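You operate a simulated robot arm through the tools that you are given. There is no shell and no other tool. Be economical: measure what you need, move in short steps, check, and stop when the job is done.

The job below is to be done with a simulated robot arm. You get a single attempt, and the scene is never put back.

TASK
Count the hinge pins on the grey bench, then put as many of the steel links from the grey bench on the blue plate.
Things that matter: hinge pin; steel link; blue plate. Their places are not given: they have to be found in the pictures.

The check looks at the end state, three seconds after you hand in, the way a careful person would. Anything else that was tipped, shoved, dropped, spilled or broken makes it a failure.

THE ROBOT
A 6-joint arm with a two-finger parallel gripper, fixed in place. Base frame: the origin is at the foot of the arm, x ahead of it, y to its left, z up; the work surface is at about z = 0. Readings come in mm, degrees, newtons and seconds.
With the tool pointing down near the work surface it reaches from about 180 to 460 mm from the base axis. Its first joint turns from -70.0 to 70.0 degrees. Payload 1.9 kg.
The TCP is the grasp point between the finger pads, 23 mm short of the fingertips. In the tool frame z runs along the fingers and y along their closing line. Largest opening 94 mm; finger width 38, thickness 10; the body of the gripper, 54 by 96 mm, starts 39 mm behind the TCP.
Orientation is that of the tool frame in the base frame, as a unit quaternion [x, y, z, w]. With the fingers straight down and closing along the base's y, the tool's x points along the base's -x, its y along +y and its z along -z.

THE INTERFACE
- The arm moves only by the tool nudge_tool. Its argument "commands" is a list of rows, each a list of 3 entries, a list of its own where there are three numbers: the turn, a rotation vector about the tool's x, y, z in units of 6 degrees (1.0 is 6 degrees), then the shift along the tool's x, y, z in units of 20 mm (1.0 is 20 mm), then the opening, from 0 (shut) to 1 (fully open). In form: [[[ax, ay, az], [dx, dy, dz], fingers], ...]. A call has 1 to 12 rows; each row shifts and turns the commanded pose from where the row before left it, along the tool's axes as they then stand. A call with a number of a shift or a turn outside -1 to 1 is refused whole. A row lasts 0.2 s, in which the tool goes at most 50 mm and 8.6 degrees; a call with a longer step from one row to the next is refused whole, and so is a gripper value outside its range. A pose out of reach is approached as far as the arm can. The call stops where the force on the tool passes 40 N (or 10 N more than at its start, if that is more) or the arm is blocked; 0.2 s more then pass. The fingers move at their own pace (about 108 mm/s each) and stop on an object; they squeeze with about 32 N. The grip force told is the motor's: it shows also when the fingers shut on nothing. Time passes only in rows, and 0.2 s behind the last, so rows that do not move let the fingers close. The reply holds the time, the measured pose of the TCP, the force on the tool along the base axes, the opening and the grip force, in the units named above and with some noise.
- Cameras (640 x 400 px; columns grow to the right, rows downward): "scene" is fixed at [32.3, 294.4, 436.1]; the picture's right is [-0.93, -0.37, 0.00], its down [-0.17, 0.42, -0.89] and it looks along [0.33, -0.83, -0.46] (base axes); focal length 234 px, centre (320, 200). "wrist" rides on the gripper at [-39, 0, -44] in the tool frame; the picture's right is [0.00, -1.00, 0.00], its down [0.97, 0.00, -0.24] and it looks along [0.24, 0.00, 0.97] (tool axes); focal length 218 px, centre (320, 200).
- camera(camera): a new picture of that camera. It takes no simulated time.
- probe_pixels(camera, pixels): for up to 12 pixels [column, row] of the newest picture of that camera ("zoom" is the newest enlarged one), the place [x, y, z] in the base frame of the surface seen there, good to about 3 mm. It takes no simulated time.
- zoom(camera, box): a new picture of the part [left, top, right, bottom] of that camera's present view, enlarged. It takes no simulated time.
- hand_in(): hands the job in; it is judged then, once.

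Keep the steps short. Do not move on a guess: measure, check each grasp and each placing, and mend mistakes. In all there are 60 turns and 30 pictures (those below and enlarged ones count). Leave the gripper open and the arm clear of the work at the hand-in unless told otherwise, and finish with a single line.

The tools are called after "Emit:" as a command line: name --argument value ..., lists and objects as JSON in quotes. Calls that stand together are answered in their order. nudge_tool: Moves the arm, as the interface text tells. Its arguments: {"type":"object","properties":{"commands":{"type":"array"}},"required":["commands"]} The other tools are called the same way: camera (camera) takes a picture; probe_pixels (camera, pixels) gives the place of the surface under pixels of a picture; zoom (camera, box) takes an enlarged picture of a part of a camera's view; hand_in () hands the job in.

At the start:

```text
time: 0.0
tcp_pos: [254.4, -92.3, 346.5]
tcp_rot: [0.001, 1.0, 0.0, 0.0]
force: [0.0, 0.7, -0.4]
width: 94.2
gripper_force: 0.1
```

scene: 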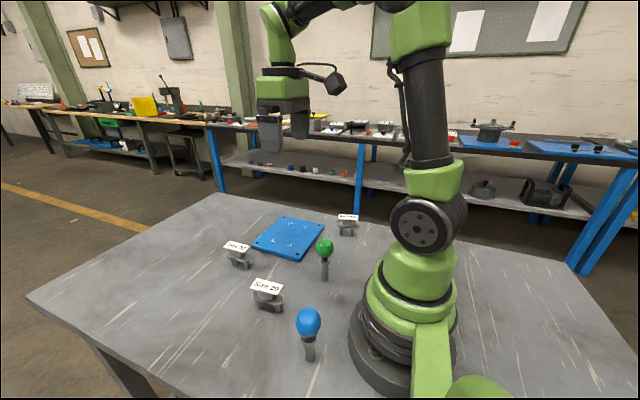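
wrist: 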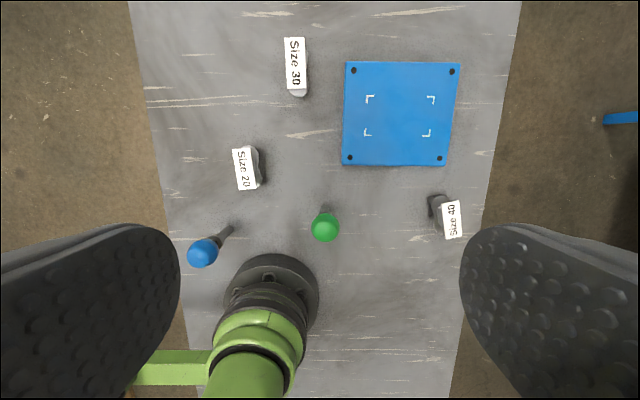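

I see three labelled items (Size 20/30/40), a green and a blue knobbed pin, and a blue plate. I'll zoom in to tell what each one is.

Emit:
zoom --camera "scene" --box '[200, 190, 380, 302]'

Emit:
zoom --camera "scene" --box '[220, 260, 380, 360]'

Emit:
zoom --camera "wrist" --box '[140, 20, 500, 270]'

```text
3.56 times, centred on (290, 246) of scene
```

zoom: 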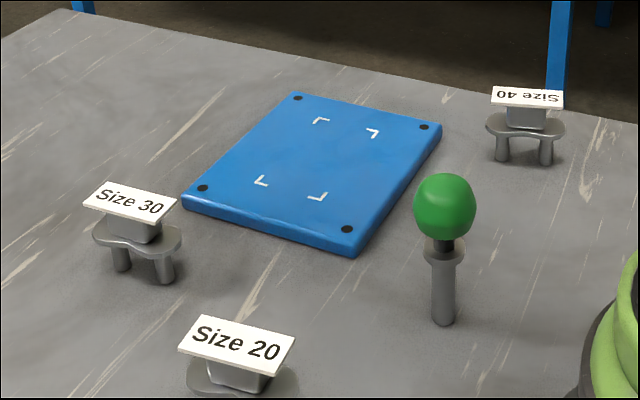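

```text
4.00 times, centred on (300, 310) of scene
```

zoom: 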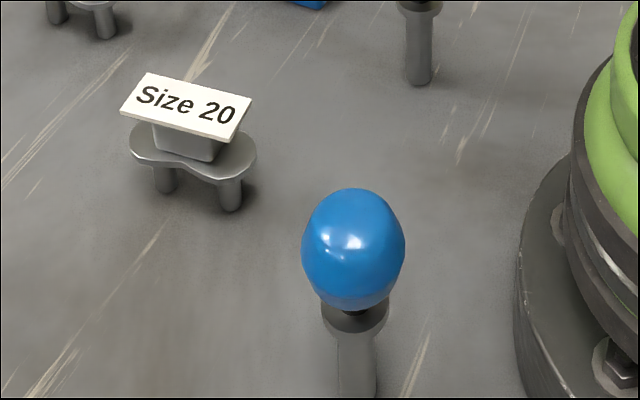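

```text
1.60 times, centred on (320, 145) of wrist
```

zoom: 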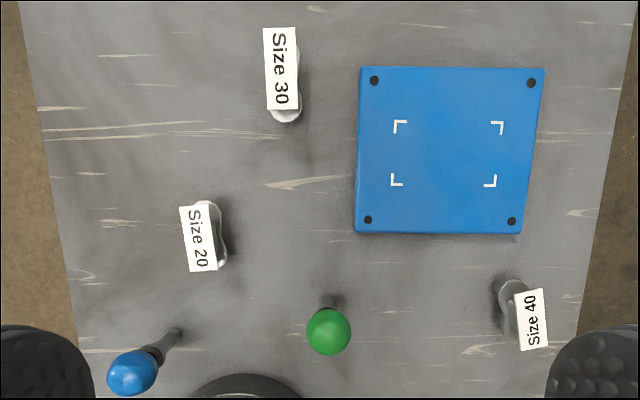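

Two knobbed upright pins are visible and three links with a block and label on top. I'll measure positions of the links, the plate and the pins.

Emit:
probe_pixels --camera "wrist" --pixels '[[347, 63], [459, 64], [342, 165], [446, 166], [295, 62], [300, 94], [245, 168], [257, 160], [452, 220], [436, 203], [325, 228], [203, 253]]'

Emit:
zoom --camera "scene" --box '[215, 230, 295, 280]'

Emit:
zoom --camera "scene" --box '[235, 270, 299, 320]'

```text
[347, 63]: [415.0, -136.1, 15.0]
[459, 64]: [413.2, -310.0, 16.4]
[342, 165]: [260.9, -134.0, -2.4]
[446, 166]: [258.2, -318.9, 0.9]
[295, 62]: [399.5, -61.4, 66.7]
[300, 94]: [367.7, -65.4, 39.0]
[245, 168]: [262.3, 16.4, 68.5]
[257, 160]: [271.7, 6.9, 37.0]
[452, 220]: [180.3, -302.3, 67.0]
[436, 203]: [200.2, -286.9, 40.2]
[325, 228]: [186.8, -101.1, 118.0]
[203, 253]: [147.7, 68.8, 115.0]
```

```text
8.00 times, centred on (255, 255) of scene
```

zoom: 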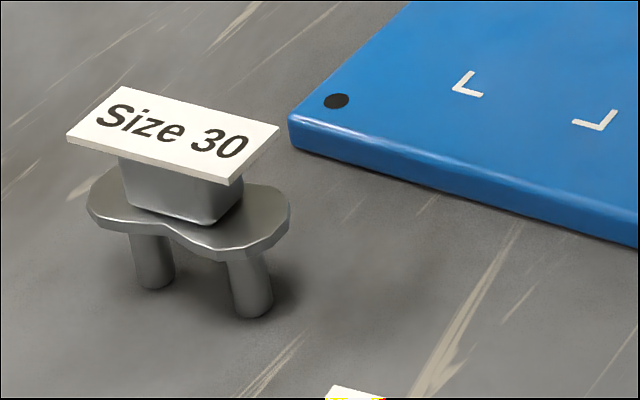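

```text
8.00 times, centred on (267, 295) of scene
```

zoom: 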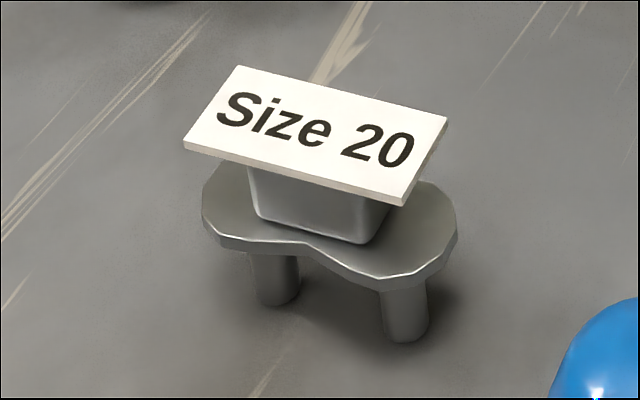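

I'll measure the Size 20 link in the current zoom: label corners, plate ends, block and legs.

Emit:
probe_pixels --camera "zoom" --pixels '[[240, 69], [444, 120], [188, 145], [401, 200], [206, 215], [450, 225], [385, 280], [230, 240], [275, 295], [405, 335], [300, 210], [365, 235]]'

```text
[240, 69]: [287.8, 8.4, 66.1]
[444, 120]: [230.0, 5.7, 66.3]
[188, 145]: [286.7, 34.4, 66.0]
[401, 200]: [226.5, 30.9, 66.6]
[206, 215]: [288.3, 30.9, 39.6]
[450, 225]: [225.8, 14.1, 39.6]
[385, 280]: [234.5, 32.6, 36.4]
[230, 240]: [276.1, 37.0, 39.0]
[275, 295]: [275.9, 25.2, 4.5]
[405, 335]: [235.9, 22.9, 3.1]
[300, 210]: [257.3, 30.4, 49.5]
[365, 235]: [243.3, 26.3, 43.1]
```

The label is flat at z≈67, spanning x 227–288 and y 6–34. The link plate is at z≈35–40, about 65 × 31 mm, centred near (257, 20) and yawed about +3°. I'll grip it across y. First I'll move above it at a height that clears the pins.

Emit:
nudge_tool --commands '[[[0, 0, -0.5], [0, 0, 0], 0.9], [[0, 0, 0], [-0.1, 0.9, 0.5], 0.9], [[0, 0, 0], [0, 0.95, 0.9], 0.9], [[0, 0, 0], [0, 0.95, 0.9], 0.9], [[0, 0, 0], [0, 0.95, 0.9], 0.9], [[0, 0, 0], [0, 0.95, 0.9], 0.9], [[0, 0, 0], [0, 0.9, 0.9], 0.9], [[0, 0, 0], [0, 0, 0.9], 0.9], [[0, 0, 0], [0, 0, 0.9], 0.9], [[0, 0, 0], [0, 0, 0.9], 0.9], [[0, 0, 0], [0, 0, 0], 0.9]]'

Emit:
camera --camera "wrist"

Emit:
camera --camera "scene"

```text
time: 2.4
tcp_pos: [251.4, 19.3, 194.2]
tcp_rot: [-0.026, 1.0, 0.0, 0.0]
force: [-0.5, -0.3, -0.2]
width: 84.5
gripper_force: 0.1
```

```text
22 pictures are left
```

wrist: 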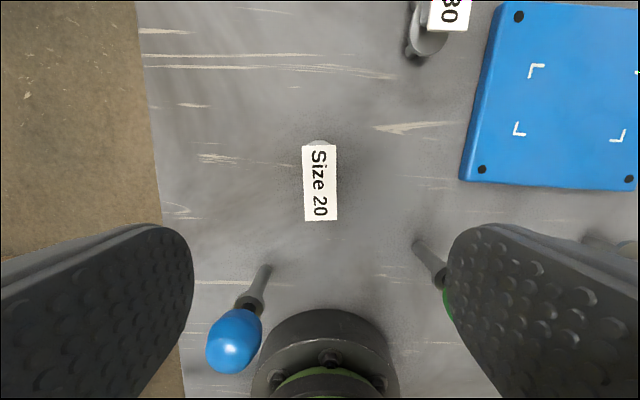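

```text
21 pictures are left
```

scene: 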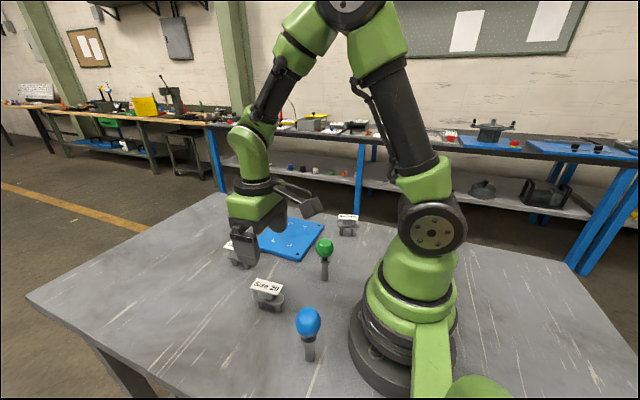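

The Size 20 label is centred at column 320 and aligned with the tool. I'll measure its corners from this view.

Emit:
probe_pixels --camera "wrist" --pixels '[[304, 147], [334, 147], [307, 219], [336, 219], [319, 142], [310, 142], [328, 142]]'

Emit:
zoom --camera "wrist" --box '[270, 130, 370, 230]'

```text
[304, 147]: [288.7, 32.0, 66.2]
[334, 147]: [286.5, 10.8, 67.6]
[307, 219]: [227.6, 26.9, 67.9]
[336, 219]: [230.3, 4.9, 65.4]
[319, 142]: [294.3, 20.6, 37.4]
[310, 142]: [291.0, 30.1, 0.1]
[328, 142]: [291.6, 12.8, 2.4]
```

```text
4.00 times, centred on (320, 180) of wrist
```

zoom: 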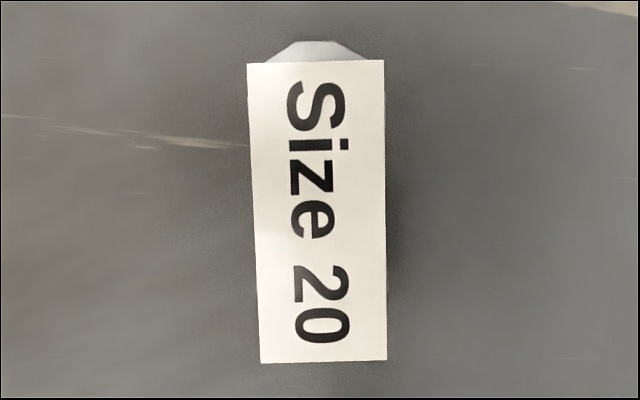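

Label centre is about (258, 19), yaw about 4–5°. I'll correct that and descend to TCP z≈40, fingers still open.

Emit:
nudge_tool --commands '[[[0, 0, -0.2], [-0.35, 0, 0.5], 0.8], [[0, 0, 0], [0, 0, 1], 0.8], [[0, 0, 0], [0, 0, 1], 0.8], [[0, 0, 0], [0, 0, 1], 0.8], [[0, 0, 0], [0, 0, 1], 0.8], [[0, 0, 0], [0, 0, 1], 0.8], [[0, 0, 0], [0, 0, 0.8], 0.8], [[0, 0, 0], [0, 0, 0.7], 0.8], [[0, 0, 0], [0, 0, 0.6], 0.8], [[0, 0, 0], [0, 0, 0], 0.8]]'

Emit:
zoom --camera "scene" --box '[200, 220, 360, 320]'

```text
time: 4.6
tcp_pos: [258.0, 21.0, 40.9]
tcp_rot: [-0.036, 0.999, 0.0, 0.001]
force: [0.7, 0.4, -0.3]
width: 74.9
gripper_force: 0.0
```

```text
4.00 times, centred on (280, 270) of scene
```

zoom: 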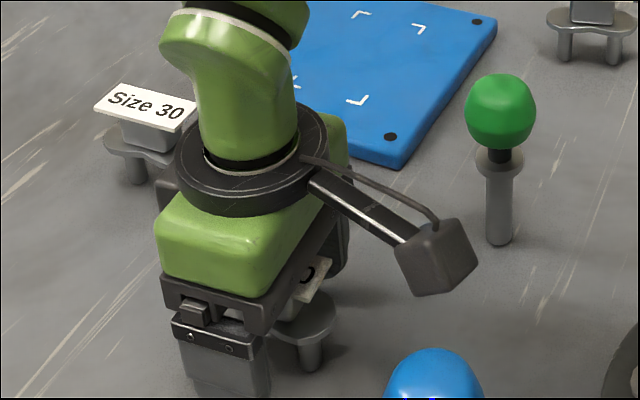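

The fingers straddle the link. A camera box sticks out on the −x side, so I'll measure where it is to keep it off the pins, and close gently.

Emit:
probe_pixels --camera "zoom" --pixels '[[435, 275], [470, 255], [495, 110], [440, 370]]'

Emit:
nudge_tool --commands '[[[0, 0, 0], [0, 0, 0], 0.5], [[0, 0, 0], [0, 0, 0], 0.35], [[0, 0, 0], [0, 0, 0], 0.2], [[0, 0, 0], [0, 0, 0], 0.1], [[0, 0, 0], [0, 0, 0], 0.1]]'

```text
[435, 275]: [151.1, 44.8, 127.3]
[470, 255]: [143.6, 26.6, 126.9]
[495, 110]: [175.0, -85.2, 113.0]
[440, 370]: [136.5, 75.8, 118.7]
```

```text
time: 5.8
tcp_pos: [257.8, 21.2, 41.9]
tcp_rot: [-0.037, 0.999, 0.0, 0.0]
force: [0.5, 0.5, 1.3]
width: 31.7
gripper_force: 31.9
```

The fingers stopped at 31.7 mm with a 32 N grip on the link. I'll lift straight up and check.

Emit:
nudge_tool --commands '[[[0, 0, 0], [0, 0, -0.5], 0.1], [[0, 0, 0], [0, 0, -0.8], 0.1], [[0, 0, 0], [0, 0, -1], 0.1], [[0, 0, 0], [0, 0, -1], 0.1], [[0, 0, 0], [0, 0, -1], 0.1], [[0, 0, 0], [0, 0, -1], 0.1], [[0, 0, 0], [0, 0, -1], 0.1], [[0, 0, 0], [0, 0, -1], 0.1], [[0, 0, 0], [0, 0, 0], 0.1]]'

Emit:
camera --camera "scene"

```text
time: 7.8
tcp_pos: [257.6, 19.2, 189.9]
tcp_rot: [-0.037, 0.999, 0.001, -0.001]
force: [-0.2, -0.3, -1.3]
width: 31.6
gripper_force: 31.7
```

```text
18 pictures are left
```

scene: 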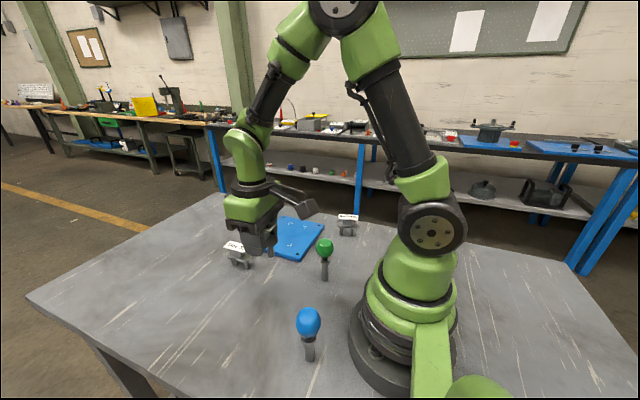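

The link is held, and with it lifted I see no further pins on the bench beyond green and blue. Next I'll carry it over the right half of the plate, towards (335, −255).

Emit:
nudge_tool --commands '[[[0, 0, 0], [-0.1, -0.6, 0], 0.1], [[0, 0, 0], [-0.2, -0.95, 0], 0.1], [[0, 0, 0], [-0.25, -0.95, 0], 0.1], [[0, 0, 0], [-0.25, -0.95, 0], 0.1], [[0, 0, 0], [-0.25, -0.95, 0], 0.1], [[0, 0, 0], [-0.25, -0.95, 0], 0.1], [[0, 0, 0], [-0.25, -0.95, 0], 0.1], [[0, 0, 0], [-0.25, -0.95, 0], 0.1], [[0, 0, 0], [-0.25, -0.95, 0], 0.1], [[0, 0, 0], [-0.2, -0.95, 0], 0.1], [[0, 0, 0], [-0.2, -0.95, 0], 0.1], [[0, 0, 0], [-0.2, -0.95, 0], 0.1]]'

Emit:
nudge_tool --commands '[[[0, 0, 0], [-0.2, -0.95, 0], 0.1], [[0, 0, 0], [0, -0.95, 0.3], 0.1], [[0, 0, 0], [0, -0.9, 0.5], 0.1], [[0, 0, 0], [0, 0, 0.9], 0.1], [[0, 0, 0], [0, 0, 0.9], 0.1], [[0, 0, 0], [0, 0, 0], 0.1]]'

Emit:
camera --camera "scene"

Emit:
camera --camera "wrist"

```text
time: 10.4
tcp_pos: [326.9, -196.3, 187.7]
tcp_rot: [-0.036, 0.999, 0.001, 0.0]
force: [0.2, -0.2, -2.0]
width: 31.5
gripper_force: 32.0
```

```text
time: 11.8
tcp_pos: [334.2, -252.8, 136.2]
tcp_rot: [-0.036, 0.999, 0.0, 0.0]
force: [-0.1, -0.2, -1.1]
width: 31.3
gripper_force: 31.9
```

```text
17 pictures are left
```

scene: 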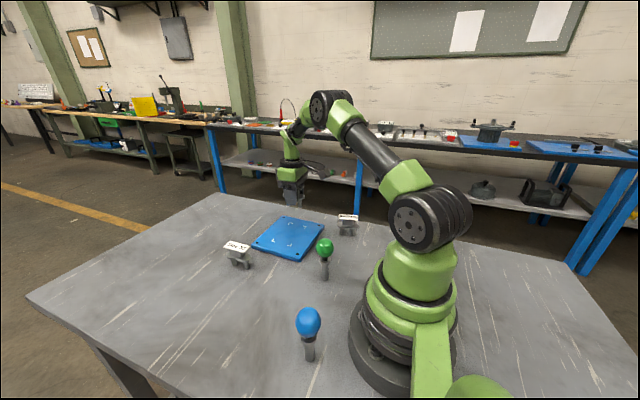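

```text
16 pictures are left
```

wrist: 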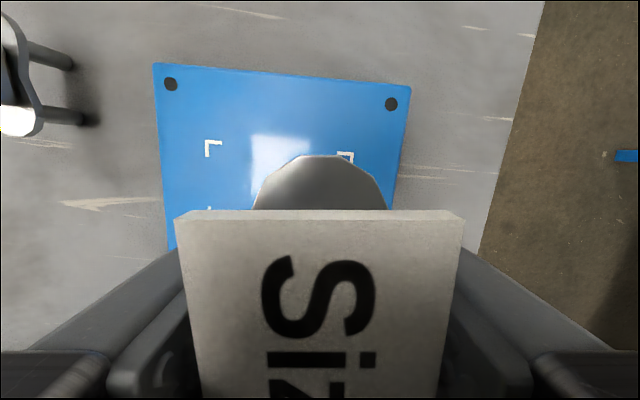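

The link hangs level over the plate. I'll measure the plate's surface corners and brackets in the scene picture.

Emit:
probe_pixels --camera "scene" --pixels '[[285, 218], [320, 226], [256, 246], [294, 257], [275, 240], [305, 235]]'

Emit:
probe_pixels --camera "wrist" --pixels '[[155, 67], [408, 90], [208, 143], [350, 155], [230, 170], [390, 200]]'

```text
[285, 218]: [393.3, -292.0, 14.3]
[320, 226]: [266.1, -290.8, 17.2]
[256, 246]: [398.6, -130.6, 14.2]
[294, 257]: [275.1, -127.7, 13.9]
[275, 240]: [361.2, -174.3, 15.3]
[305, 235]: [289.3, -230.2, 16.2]
```

```text
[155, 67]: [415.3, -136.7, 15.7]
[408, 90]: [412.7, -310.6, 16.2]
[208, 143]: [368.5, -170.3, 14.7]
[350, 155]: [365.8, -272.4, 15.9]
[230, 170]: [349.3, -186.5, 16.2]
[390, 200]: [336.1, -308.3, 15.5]
```

The plate spans x 265–415, y −310 to −130, with its top at z≈15. The link stood on the bench at TCP z≈41, so contact should come near z≈57. I'll shift +6 mm in x and descend to about 62.

Emit:
nudge_tool --commands '[[[0, 0, 0], [-0.3, 0, 0.7], 0.1], [[0, 0, 0], [0, 0, 0.9], 0.1], [[0, 0, 0], [0, 0, 0.9], 0.1], [[0, 0, 0], [0, 0, 0.7], 0.1], [[0, 0, 0], [0, 0, 0.4], 0.1], [[0, 0, 0], [0, 0, 0.1], 0.1], [[0, 0, 0], [0, 0, 0], 0.1]]'

Emit:
zoom --camera "scene" --box '[230, 180, 358, 260]'

```text
time: 13.4
tcp_pos: [341.0, -251.2, 60.6]
tcp_rot: [-0.036, 0.999, 0.0, 0.0]
force: [0.4, 0.5, -0.7]
width: 31.6
gripper_force: 32.5
```

```text
5.00 times, centred on (294, 220) of scene
```

zoom: 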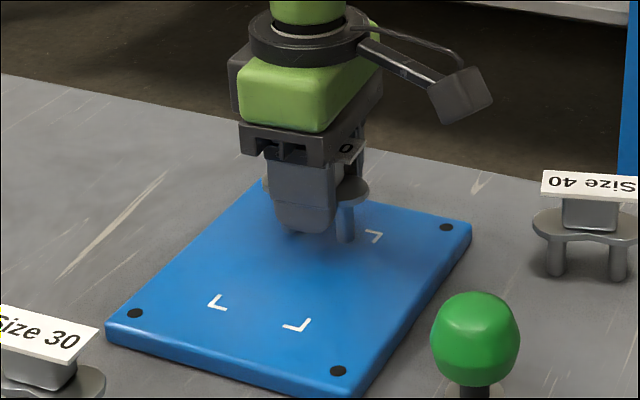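

It is just above the plate. I'll lower in 1 mm steps and watch the force.

Emit:
nudge_tool --commands '[[[0, 0, 0], [0, 0, 0.06], 0.1], [[0, 0, 0], [0, 0, 0.06], 0.1], [[0, 0, 0], [0, 0, 0.06], 0.1], [[0, 0, 0], [0, 0, 0], 0.1]]'

```text
time: 14.4
tcp_pos: [340.8, -252.6, 58.0]
tcp_rot: [-0.036, 0.999, 0.0, -0.001]
force: [0.6, -0.3, -1.1]
width: 31.6
gripper_force: 31.6
```

Emit:
nudge_tool --commands '[[[0, 0, 0], [0, 0, 0.05], 0.1], [[0, 0, 0], [0, 0, 0.05], 0.1], [[0, 0, 0], [0, 0, 0], 0.1]]'

```text
time: 15.2
tcp_pos: [341.3, -252.3, 58.1]
tcp_rot: [-0.036, 0.999, -0.001, 0.001]
force: [-5.2, 1.6, 22.3]
width: 31.6
gripper_force: 31.5
```

Contact: 22 N upward. I'll ease up about 1 mm, then open slowly to about 56 mm and rise.

Emit:
nudge_tool --commands '[[[0, 0, 0], [0, 0, -0.06], 0.1], [[0, 0, 0], [0, 0, 0], 0.4], [[0, 0, 0], [0, 0, 0], 0.6], [[0, 0, 0], [0, 0, 0], 0.6], [[0, 0, 0], [0, 0, -0.5], 0.6], [[0, 0, 0], [0, 0, -0.9], 0.6], [[0, 0, 0], [0, 0, -1], 0.6], [[0, 0, 0], [0, 0, -1], 0.6], [[0, 0, 0], [0, 0, -1], 0.6], [[0, 0, 0], [0, 0, -1], 0.6], [[0, 0, 0], [0, 0, -1], 0.6], [[0, 0, 0], [0, 0, 0], 0.6]]'

Emit:
zoom --camera "scene" --box '[210, 180, 370, 280]'

```text
time: 17.8
tcp_pos: [340.8, -250.9, 186.1]
tcp_rot: [-0.037, 0.999, -0.001, -0.001]
force: [0.4, 0.3, -0.3]
width: 56.5
gripper_force: 0.1
```

```text
4.00 times, centred on (290, 230) of scene
```

zoom: 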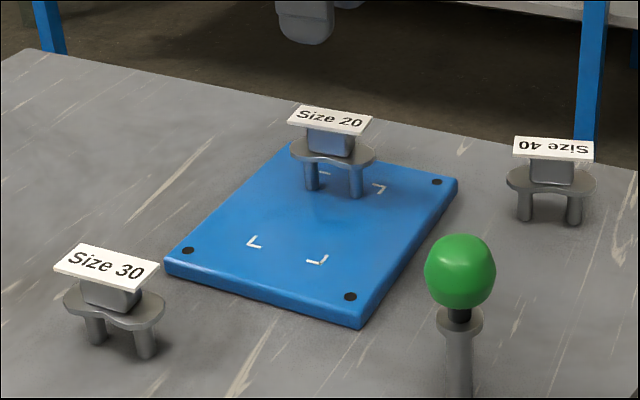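

Size 20 stands upright on the plate. Next is Size 30 near (395, −62): I'll move above it at this height.

Emit:
nudge_tool --commands '[[[0, 0, 0], [-0.2, 0.6, 0], 0.85], [[0, 0, 0], [-0.35, 0.95, 0], 0.85], [[0, 0, 0], [-0.35, 0.95, 0], 0.85], [[0, 0, 0], [-0.35, 0.95, 0], 0.85], [[0, 0, 0], [-0.35, 0.95, 0], 0.85], [[0, 0, 0], [-0.35, 0.95, 0], 0.85], [[0, 0, 0], [-0.35, 0.95, 0], 0.85], [[0, 0, 0], [-0.35, 0.95, 0], 0.85], [[0, 0, 0], [-0.35, 0.95, 0], 0.85], [[0, 0, 0], [-0.3, 0.95, 0], 0.85], [[0, 0, 0], [0, 0, 0], 0.85]]'

Emit:
camera --camera "wrist"

```text
time: 20.2
tcp_pos: [393.2, -64.3, 184.7]
tcp_rot: [-0.036, 0.999, -0.001, 0.001]
force: [-0.2, -0.6, -0.1]
width: 80.0
gripper_force: 0.0
```

```text
13 pictures are left
```

wrist: 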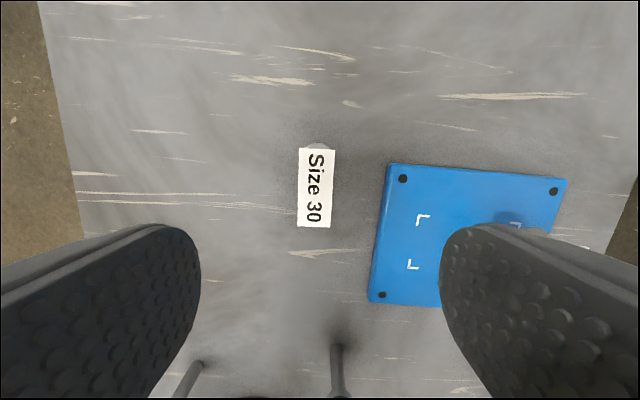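

Emit:
probe_pixels --camera "wrist" --pixels '[[301, 151], [333, 152], [299, 224], [329, 225], [318, 145], [314, 188]]'

Emit:
zoom --camera "wrist" --box '[270, 135, 370, 235]'

```text
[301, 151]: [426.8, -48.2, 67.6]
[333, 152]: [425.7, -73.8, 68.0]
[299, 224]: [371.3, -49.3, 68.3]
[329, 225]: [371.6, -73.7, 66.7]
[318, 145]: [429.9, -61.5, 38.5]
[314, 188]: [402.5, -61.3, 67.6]
```

```text
4.00 times, centred on (320, 185) of wrist
```

zoom: 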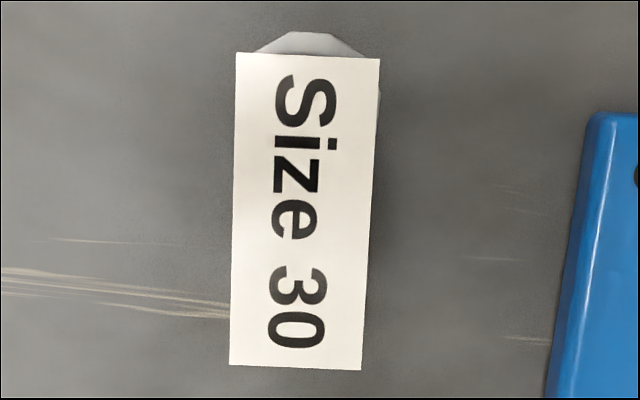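

Label centre is (398.5, −61.3), yaw about 1°. I'll turn back by about 3.3°, shift by (5, 3) mm, and descend to z≈41.

Emit:
nudge_tool --commands '[[[0, 0, 0.55], [-0.27, 0.15, 0.3], 0.78], [[0, 0, 0], [0, 0, 0.9], 0.78], [[0, 0, 0], [0, 0, 1], 0.78], [[0, 0, 0], [0, 0, 1], 0.78], [[0, 0, 0], [0, 0, 1], 0.78], [[0, 0, 0], [0, 0, 1], 0.78], [[0, 0, 0], [0, 0, 0.9], 0.78], [[0, 0, 0], [0, 0, 0.6], 0.78], [[0, 0, 0], [0, 0, 0.45], 0.78], [[0, 0, 0], [0, 0, 0], 0.78]]'

Emit:
camera --camera "wrist"

```text
time: 22.4
tcp_pos: [398.4, -61.6, 43.9]
tcp_rot: [-0.007, 1.0, 0.0, 0.0]
force: [-0.2, 0.0, -0.2]
width: 72.9
gripper_force: 0.2
```

```text
11 pictures are left
```

wrist: 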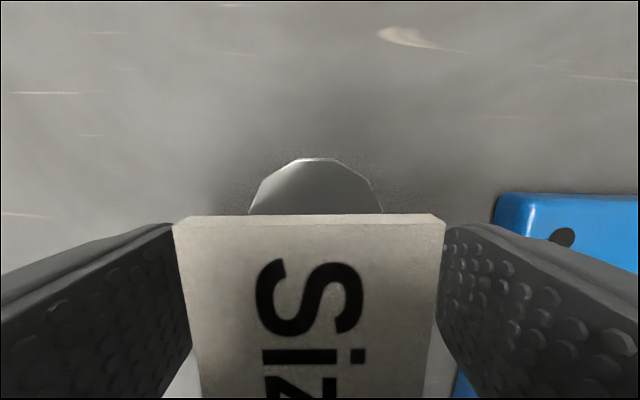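

It's well centred. I'll lower 2 mm and close.

Emit:
nudge_tool --commands '[[[0, 0, 0], [0, 0.05, 0.1], 0.7], [[0, 0, 0], [0, 0, 0], 0.5], [[0, 0, 0], [0, 0, 0], 0.35], [[0, 0, 0], [0, 0, 0], 0.2], [[0, 0, 0], [0, 0, 0], 0.1], [[0, 0, 0], [0, 0, 0], 0.1]]'

```text
time: 23.8
tcp_pos: [397.5, -60.4, 40.3]
tcp_rot: [-0.008, 1.0, 0.0, 0.001]
force: [0.0, 0.2, -0.6]
width: 31.9
gripper_force: 32.1
```

Grip is 31.9 mm at 32 N. I'll lift 100 mm, then carry to (340, −186).

Emit:
nudge_tool --commands '[[[0, 0, 0], [0, 0, -0.5], 0.1], [[0, 0, 0], [0, 0, -0.8], 0.1], [[0, 0, 0], [0, 0, -1], 0.1], [[0, 0, 0], [0, 0, -1], 0.1], [[0, 0, 0], [0, 0, -1], 0.1], [[0, 0, 0], [0, 0, -0.9], 0.1], [[0, 0, 0], [0, 0, 0], 0.1]]'

Emit:
nudge_tool --commands '[[[0, 0, 0], [0.3, -0.5, 0], 0.1], [[0, 0, 0], [0.4, -0.85, 0], 0.1], [[0, 0, 0], [0.45, -0.9, 0], 0.1], [[0, 0, 0], [0.45, -0.9, 0], 0.1], [[0, 0, 0], [0.45, -0.9, 0], 0.1], [[0, 0, 0], [0.45, -0.9, 0], 0.1], [[0, 0, 0], [0.3, -0.8, 0], 0.1], [[0, 0, 0], [0.17, -0.5, 0], 0.1], [[0, 0, 0], [0, 0, 0], 0.1]]'

Emit:
zoom --camera "scene" --box '[210, 170, 370, 270]'

```text
time: 25.4
tcp_pos: [399.1, -60.1, 144.3]
tcp_rot: [-0.007, 1.0, 0.0, -0.001]
force: [-0.3, 0.4, -1.6]
width: 31.6
gripper_force: 32.1
```

```text
time: 27.4
tcp_pos: [339.3, -186.4, 143.3]
tcp_rot: [-0.008, 1.0, 0.0, 0.0]
force: [0.3, -1.0, -0.3]
width: 31.4
gripper_force: 32.1
```

```text
4.00 times, centred on (290, 220) of scene
```

zoom: 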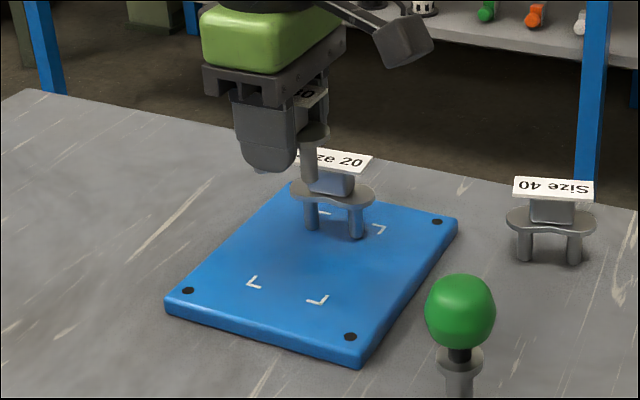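

It's held and in position. (The coloured pins on the background shelf are not on the bench.) I'll descend to z≈60.

Emit:
nudge_tool --commands '[[[0, 0, 0], [0, 0, 0.6], 0.1], [[0, 0, 0], [0, 0, 0.9], 0.1], [[0, 0, 0], [0, 0, 0.9], 0.1], [[0, 0, 0], [0, 0, 0.8], 0.1], [[0, 0, 0], [0, 0, 0.6], 0.1], [[0, 0, 0], [0, 0, 0.3], 0.1], [[0, 0, 0], [0, 0, 0], 0.1]]'

Emit:
nudge_tool --commands '[[[0, 0, 0], [0, 0, 0.05], 0.1], [[0, 0, 0], [0, 0, 0.05], 0.1], [[0, 0, 0], [0, 0, 0], 0.1]]'

```text
time: 29.0
tcp_pos: [340.7, -186.4, 62.8]
tcp_rot: [-0.006, 1.0, 0.001, 0.0]
force: [0.2, 0.1, -1.1]
width: 31.8
gripper_force: 31.8
```

```text
time: 29.8
tcp_pos: [341.1, -185.6, 60.1]
tcp_rot: [-0.008, 1.0, 0.0, -0.001]
force: [0.2, -0.5, -1.8]
width: 31.7
gripper_force: 32.0
```

No contact yet at z≈60, so I'll go down further in 1 mm steps.

Emit:
nudge_tool --commands '[[[0, 0, 0], [0, 0, 0.05], 0.1], [[0, 0, 0], [0, 0, 0.05], 0.1], [[0, 0, 0], [0, 0, 0], 0.1]]'

Emit:
nudge_tool --commands '[[[0, 0, 0], [0, 0, 0.05], 0.1], [[0, 0, 0], [0, 0, 0], 0.1]]'

```text
time: 30.6
tcp_pos: [342.3, -185.3, 58.8]
tcp_rot: [-0.007, 1.0, 0.0, -0.001]
force: [-1.0, -0.2, -1.5]
width: 32.0
gripper_force: 32.4
```

```text
time: 31.2
tcp_pos: [341.0, -187.1, 57.3]
tcp_rot: [-0.007, 1.0, 0.0, 0.0]
force: [0.6, 0.8, -1.5]
width: 31.8
gripper_force: 32.0
```

Emit:
nudge_tool --commands '[[[0, 0, 0], [0, 0, 0.05], 0.1], [[0, 0, 0], [0, 0, 0], 0.1]]'

```text
time: 31.8
tcp_pos: [340.7, -186.0, 56.8]
tcp_rot: [-0.007, 1.0, 0.0, 0.0]
force: [-0.5, -0.3, 2.3]
width: 31.6
gripper_force: 32.0
```

The force has turned positive (2.3 N), so the link touches the plate. I'll open to about 47 mm, rise straight up, and then look.

Emit:
nudge_tool --commands '[[[0, 0, 0], [0, 0, 0], 0.38], [[0, 0, 0], [0, 0, 0], 0.5], [[0, 0, 0], [0, 0, 0], 0.5], [[0, 0, 0], [0, 0, -0.5], 0.5], [[0, 0, 0], [0, 0, -0.9], 0.5], [[0, 0, 0], [0, 0, -1], 0.5], [[0, 0, 0], [0, 0, -1], 0.5], [[0, 0, 0], [0, 0, -1], 0.5], [[0, 0, 0], [0, 0, -1], 0.5], [[0, 0, 0], [0, 0, -1], 0.6], [[0, 0, 0], [0, 0, -1], 0.9], [[0, 0, 0], [0, 0, -1], 0.9]]'

Emit:
nudge_tool --commands '[[[0, 0, 0], [0.2, 0.9, -0.9], 0.9], [[0, 0, 0], [0.4, 0.9, -0.9], 0.9], [[0, 0, 0], [0.4, 0.9, -0.9], 0.9], [[0, 0, 0], [0.4, 0.9, -0.5], 0.9], [[0, 0, 0], [0.4, 0.9, 0], 0.9], [[0, 0, 0], [0, 0, 0], 0.9]]'

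Emit:
camera --camera "scene"

Emit:
camera --camera "wrist"

Emit:
zoom --camera "scene" --box '[210, 190, 370, 290]'

```text
time: 34.4
tcp_pos: [341.8, -187.0, 224.6]
tcp_rot: [-0.008, 1.0, -0.001, 0.0]
force: [-0.1, 0.2, 0.3]
width: 84.6
gripper_force: 0.1
```

```text
time: 35.8
tcp_pos: [304.3, -96.1, 287.8]
tcp_rot: [-0.008, 1.0, 0.0, 0.0]
force: [0.0, 0.3, -1.5]
width: 84.6
gripper_force: 0.0
```

```text
9 pictures are left
```

scene: 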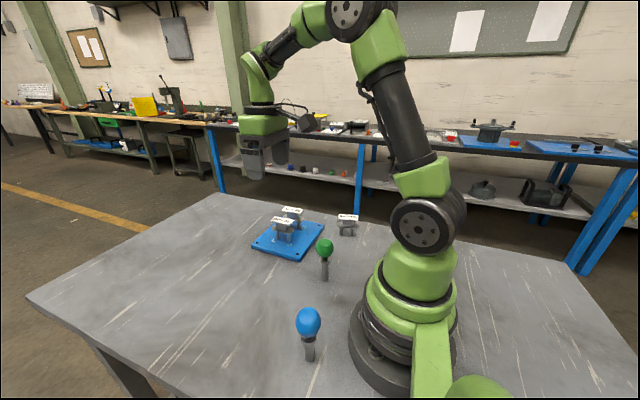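

```text
8 pictures are left
```

wrist: 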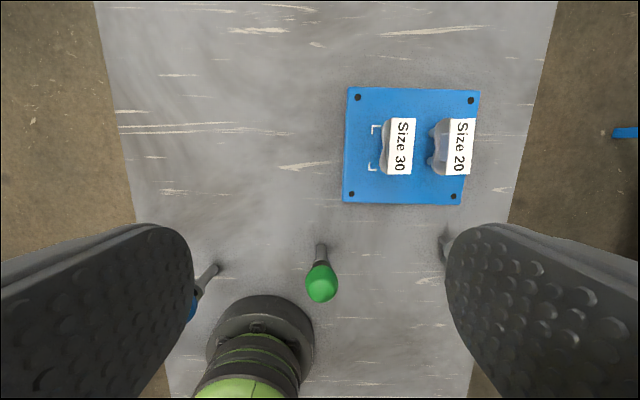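

```text
4.00 times, centred on (290, 240) of scene
```

zoom: 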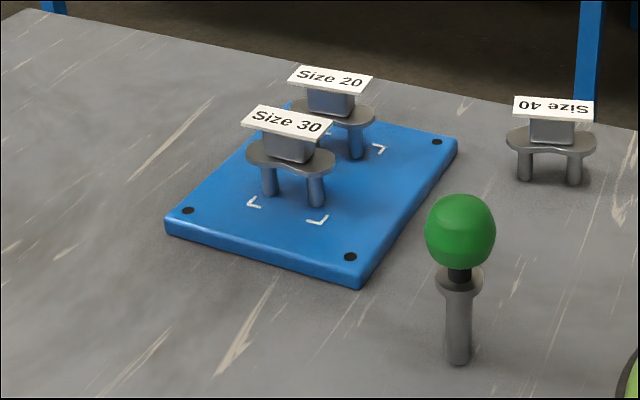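

Both links stand upright on the plate. The green and blue pins and Size 40 are undisturbed, and no other pins show on the bench in any view. The gripper is open and clear, so I'll hand in.

Emit:
hand_in

```text
The job is handed in.
```

I counted two hinge pins on the grey bench (green and blue) and put two steel links, Size 20 and Size 30, upright on the blue plate.
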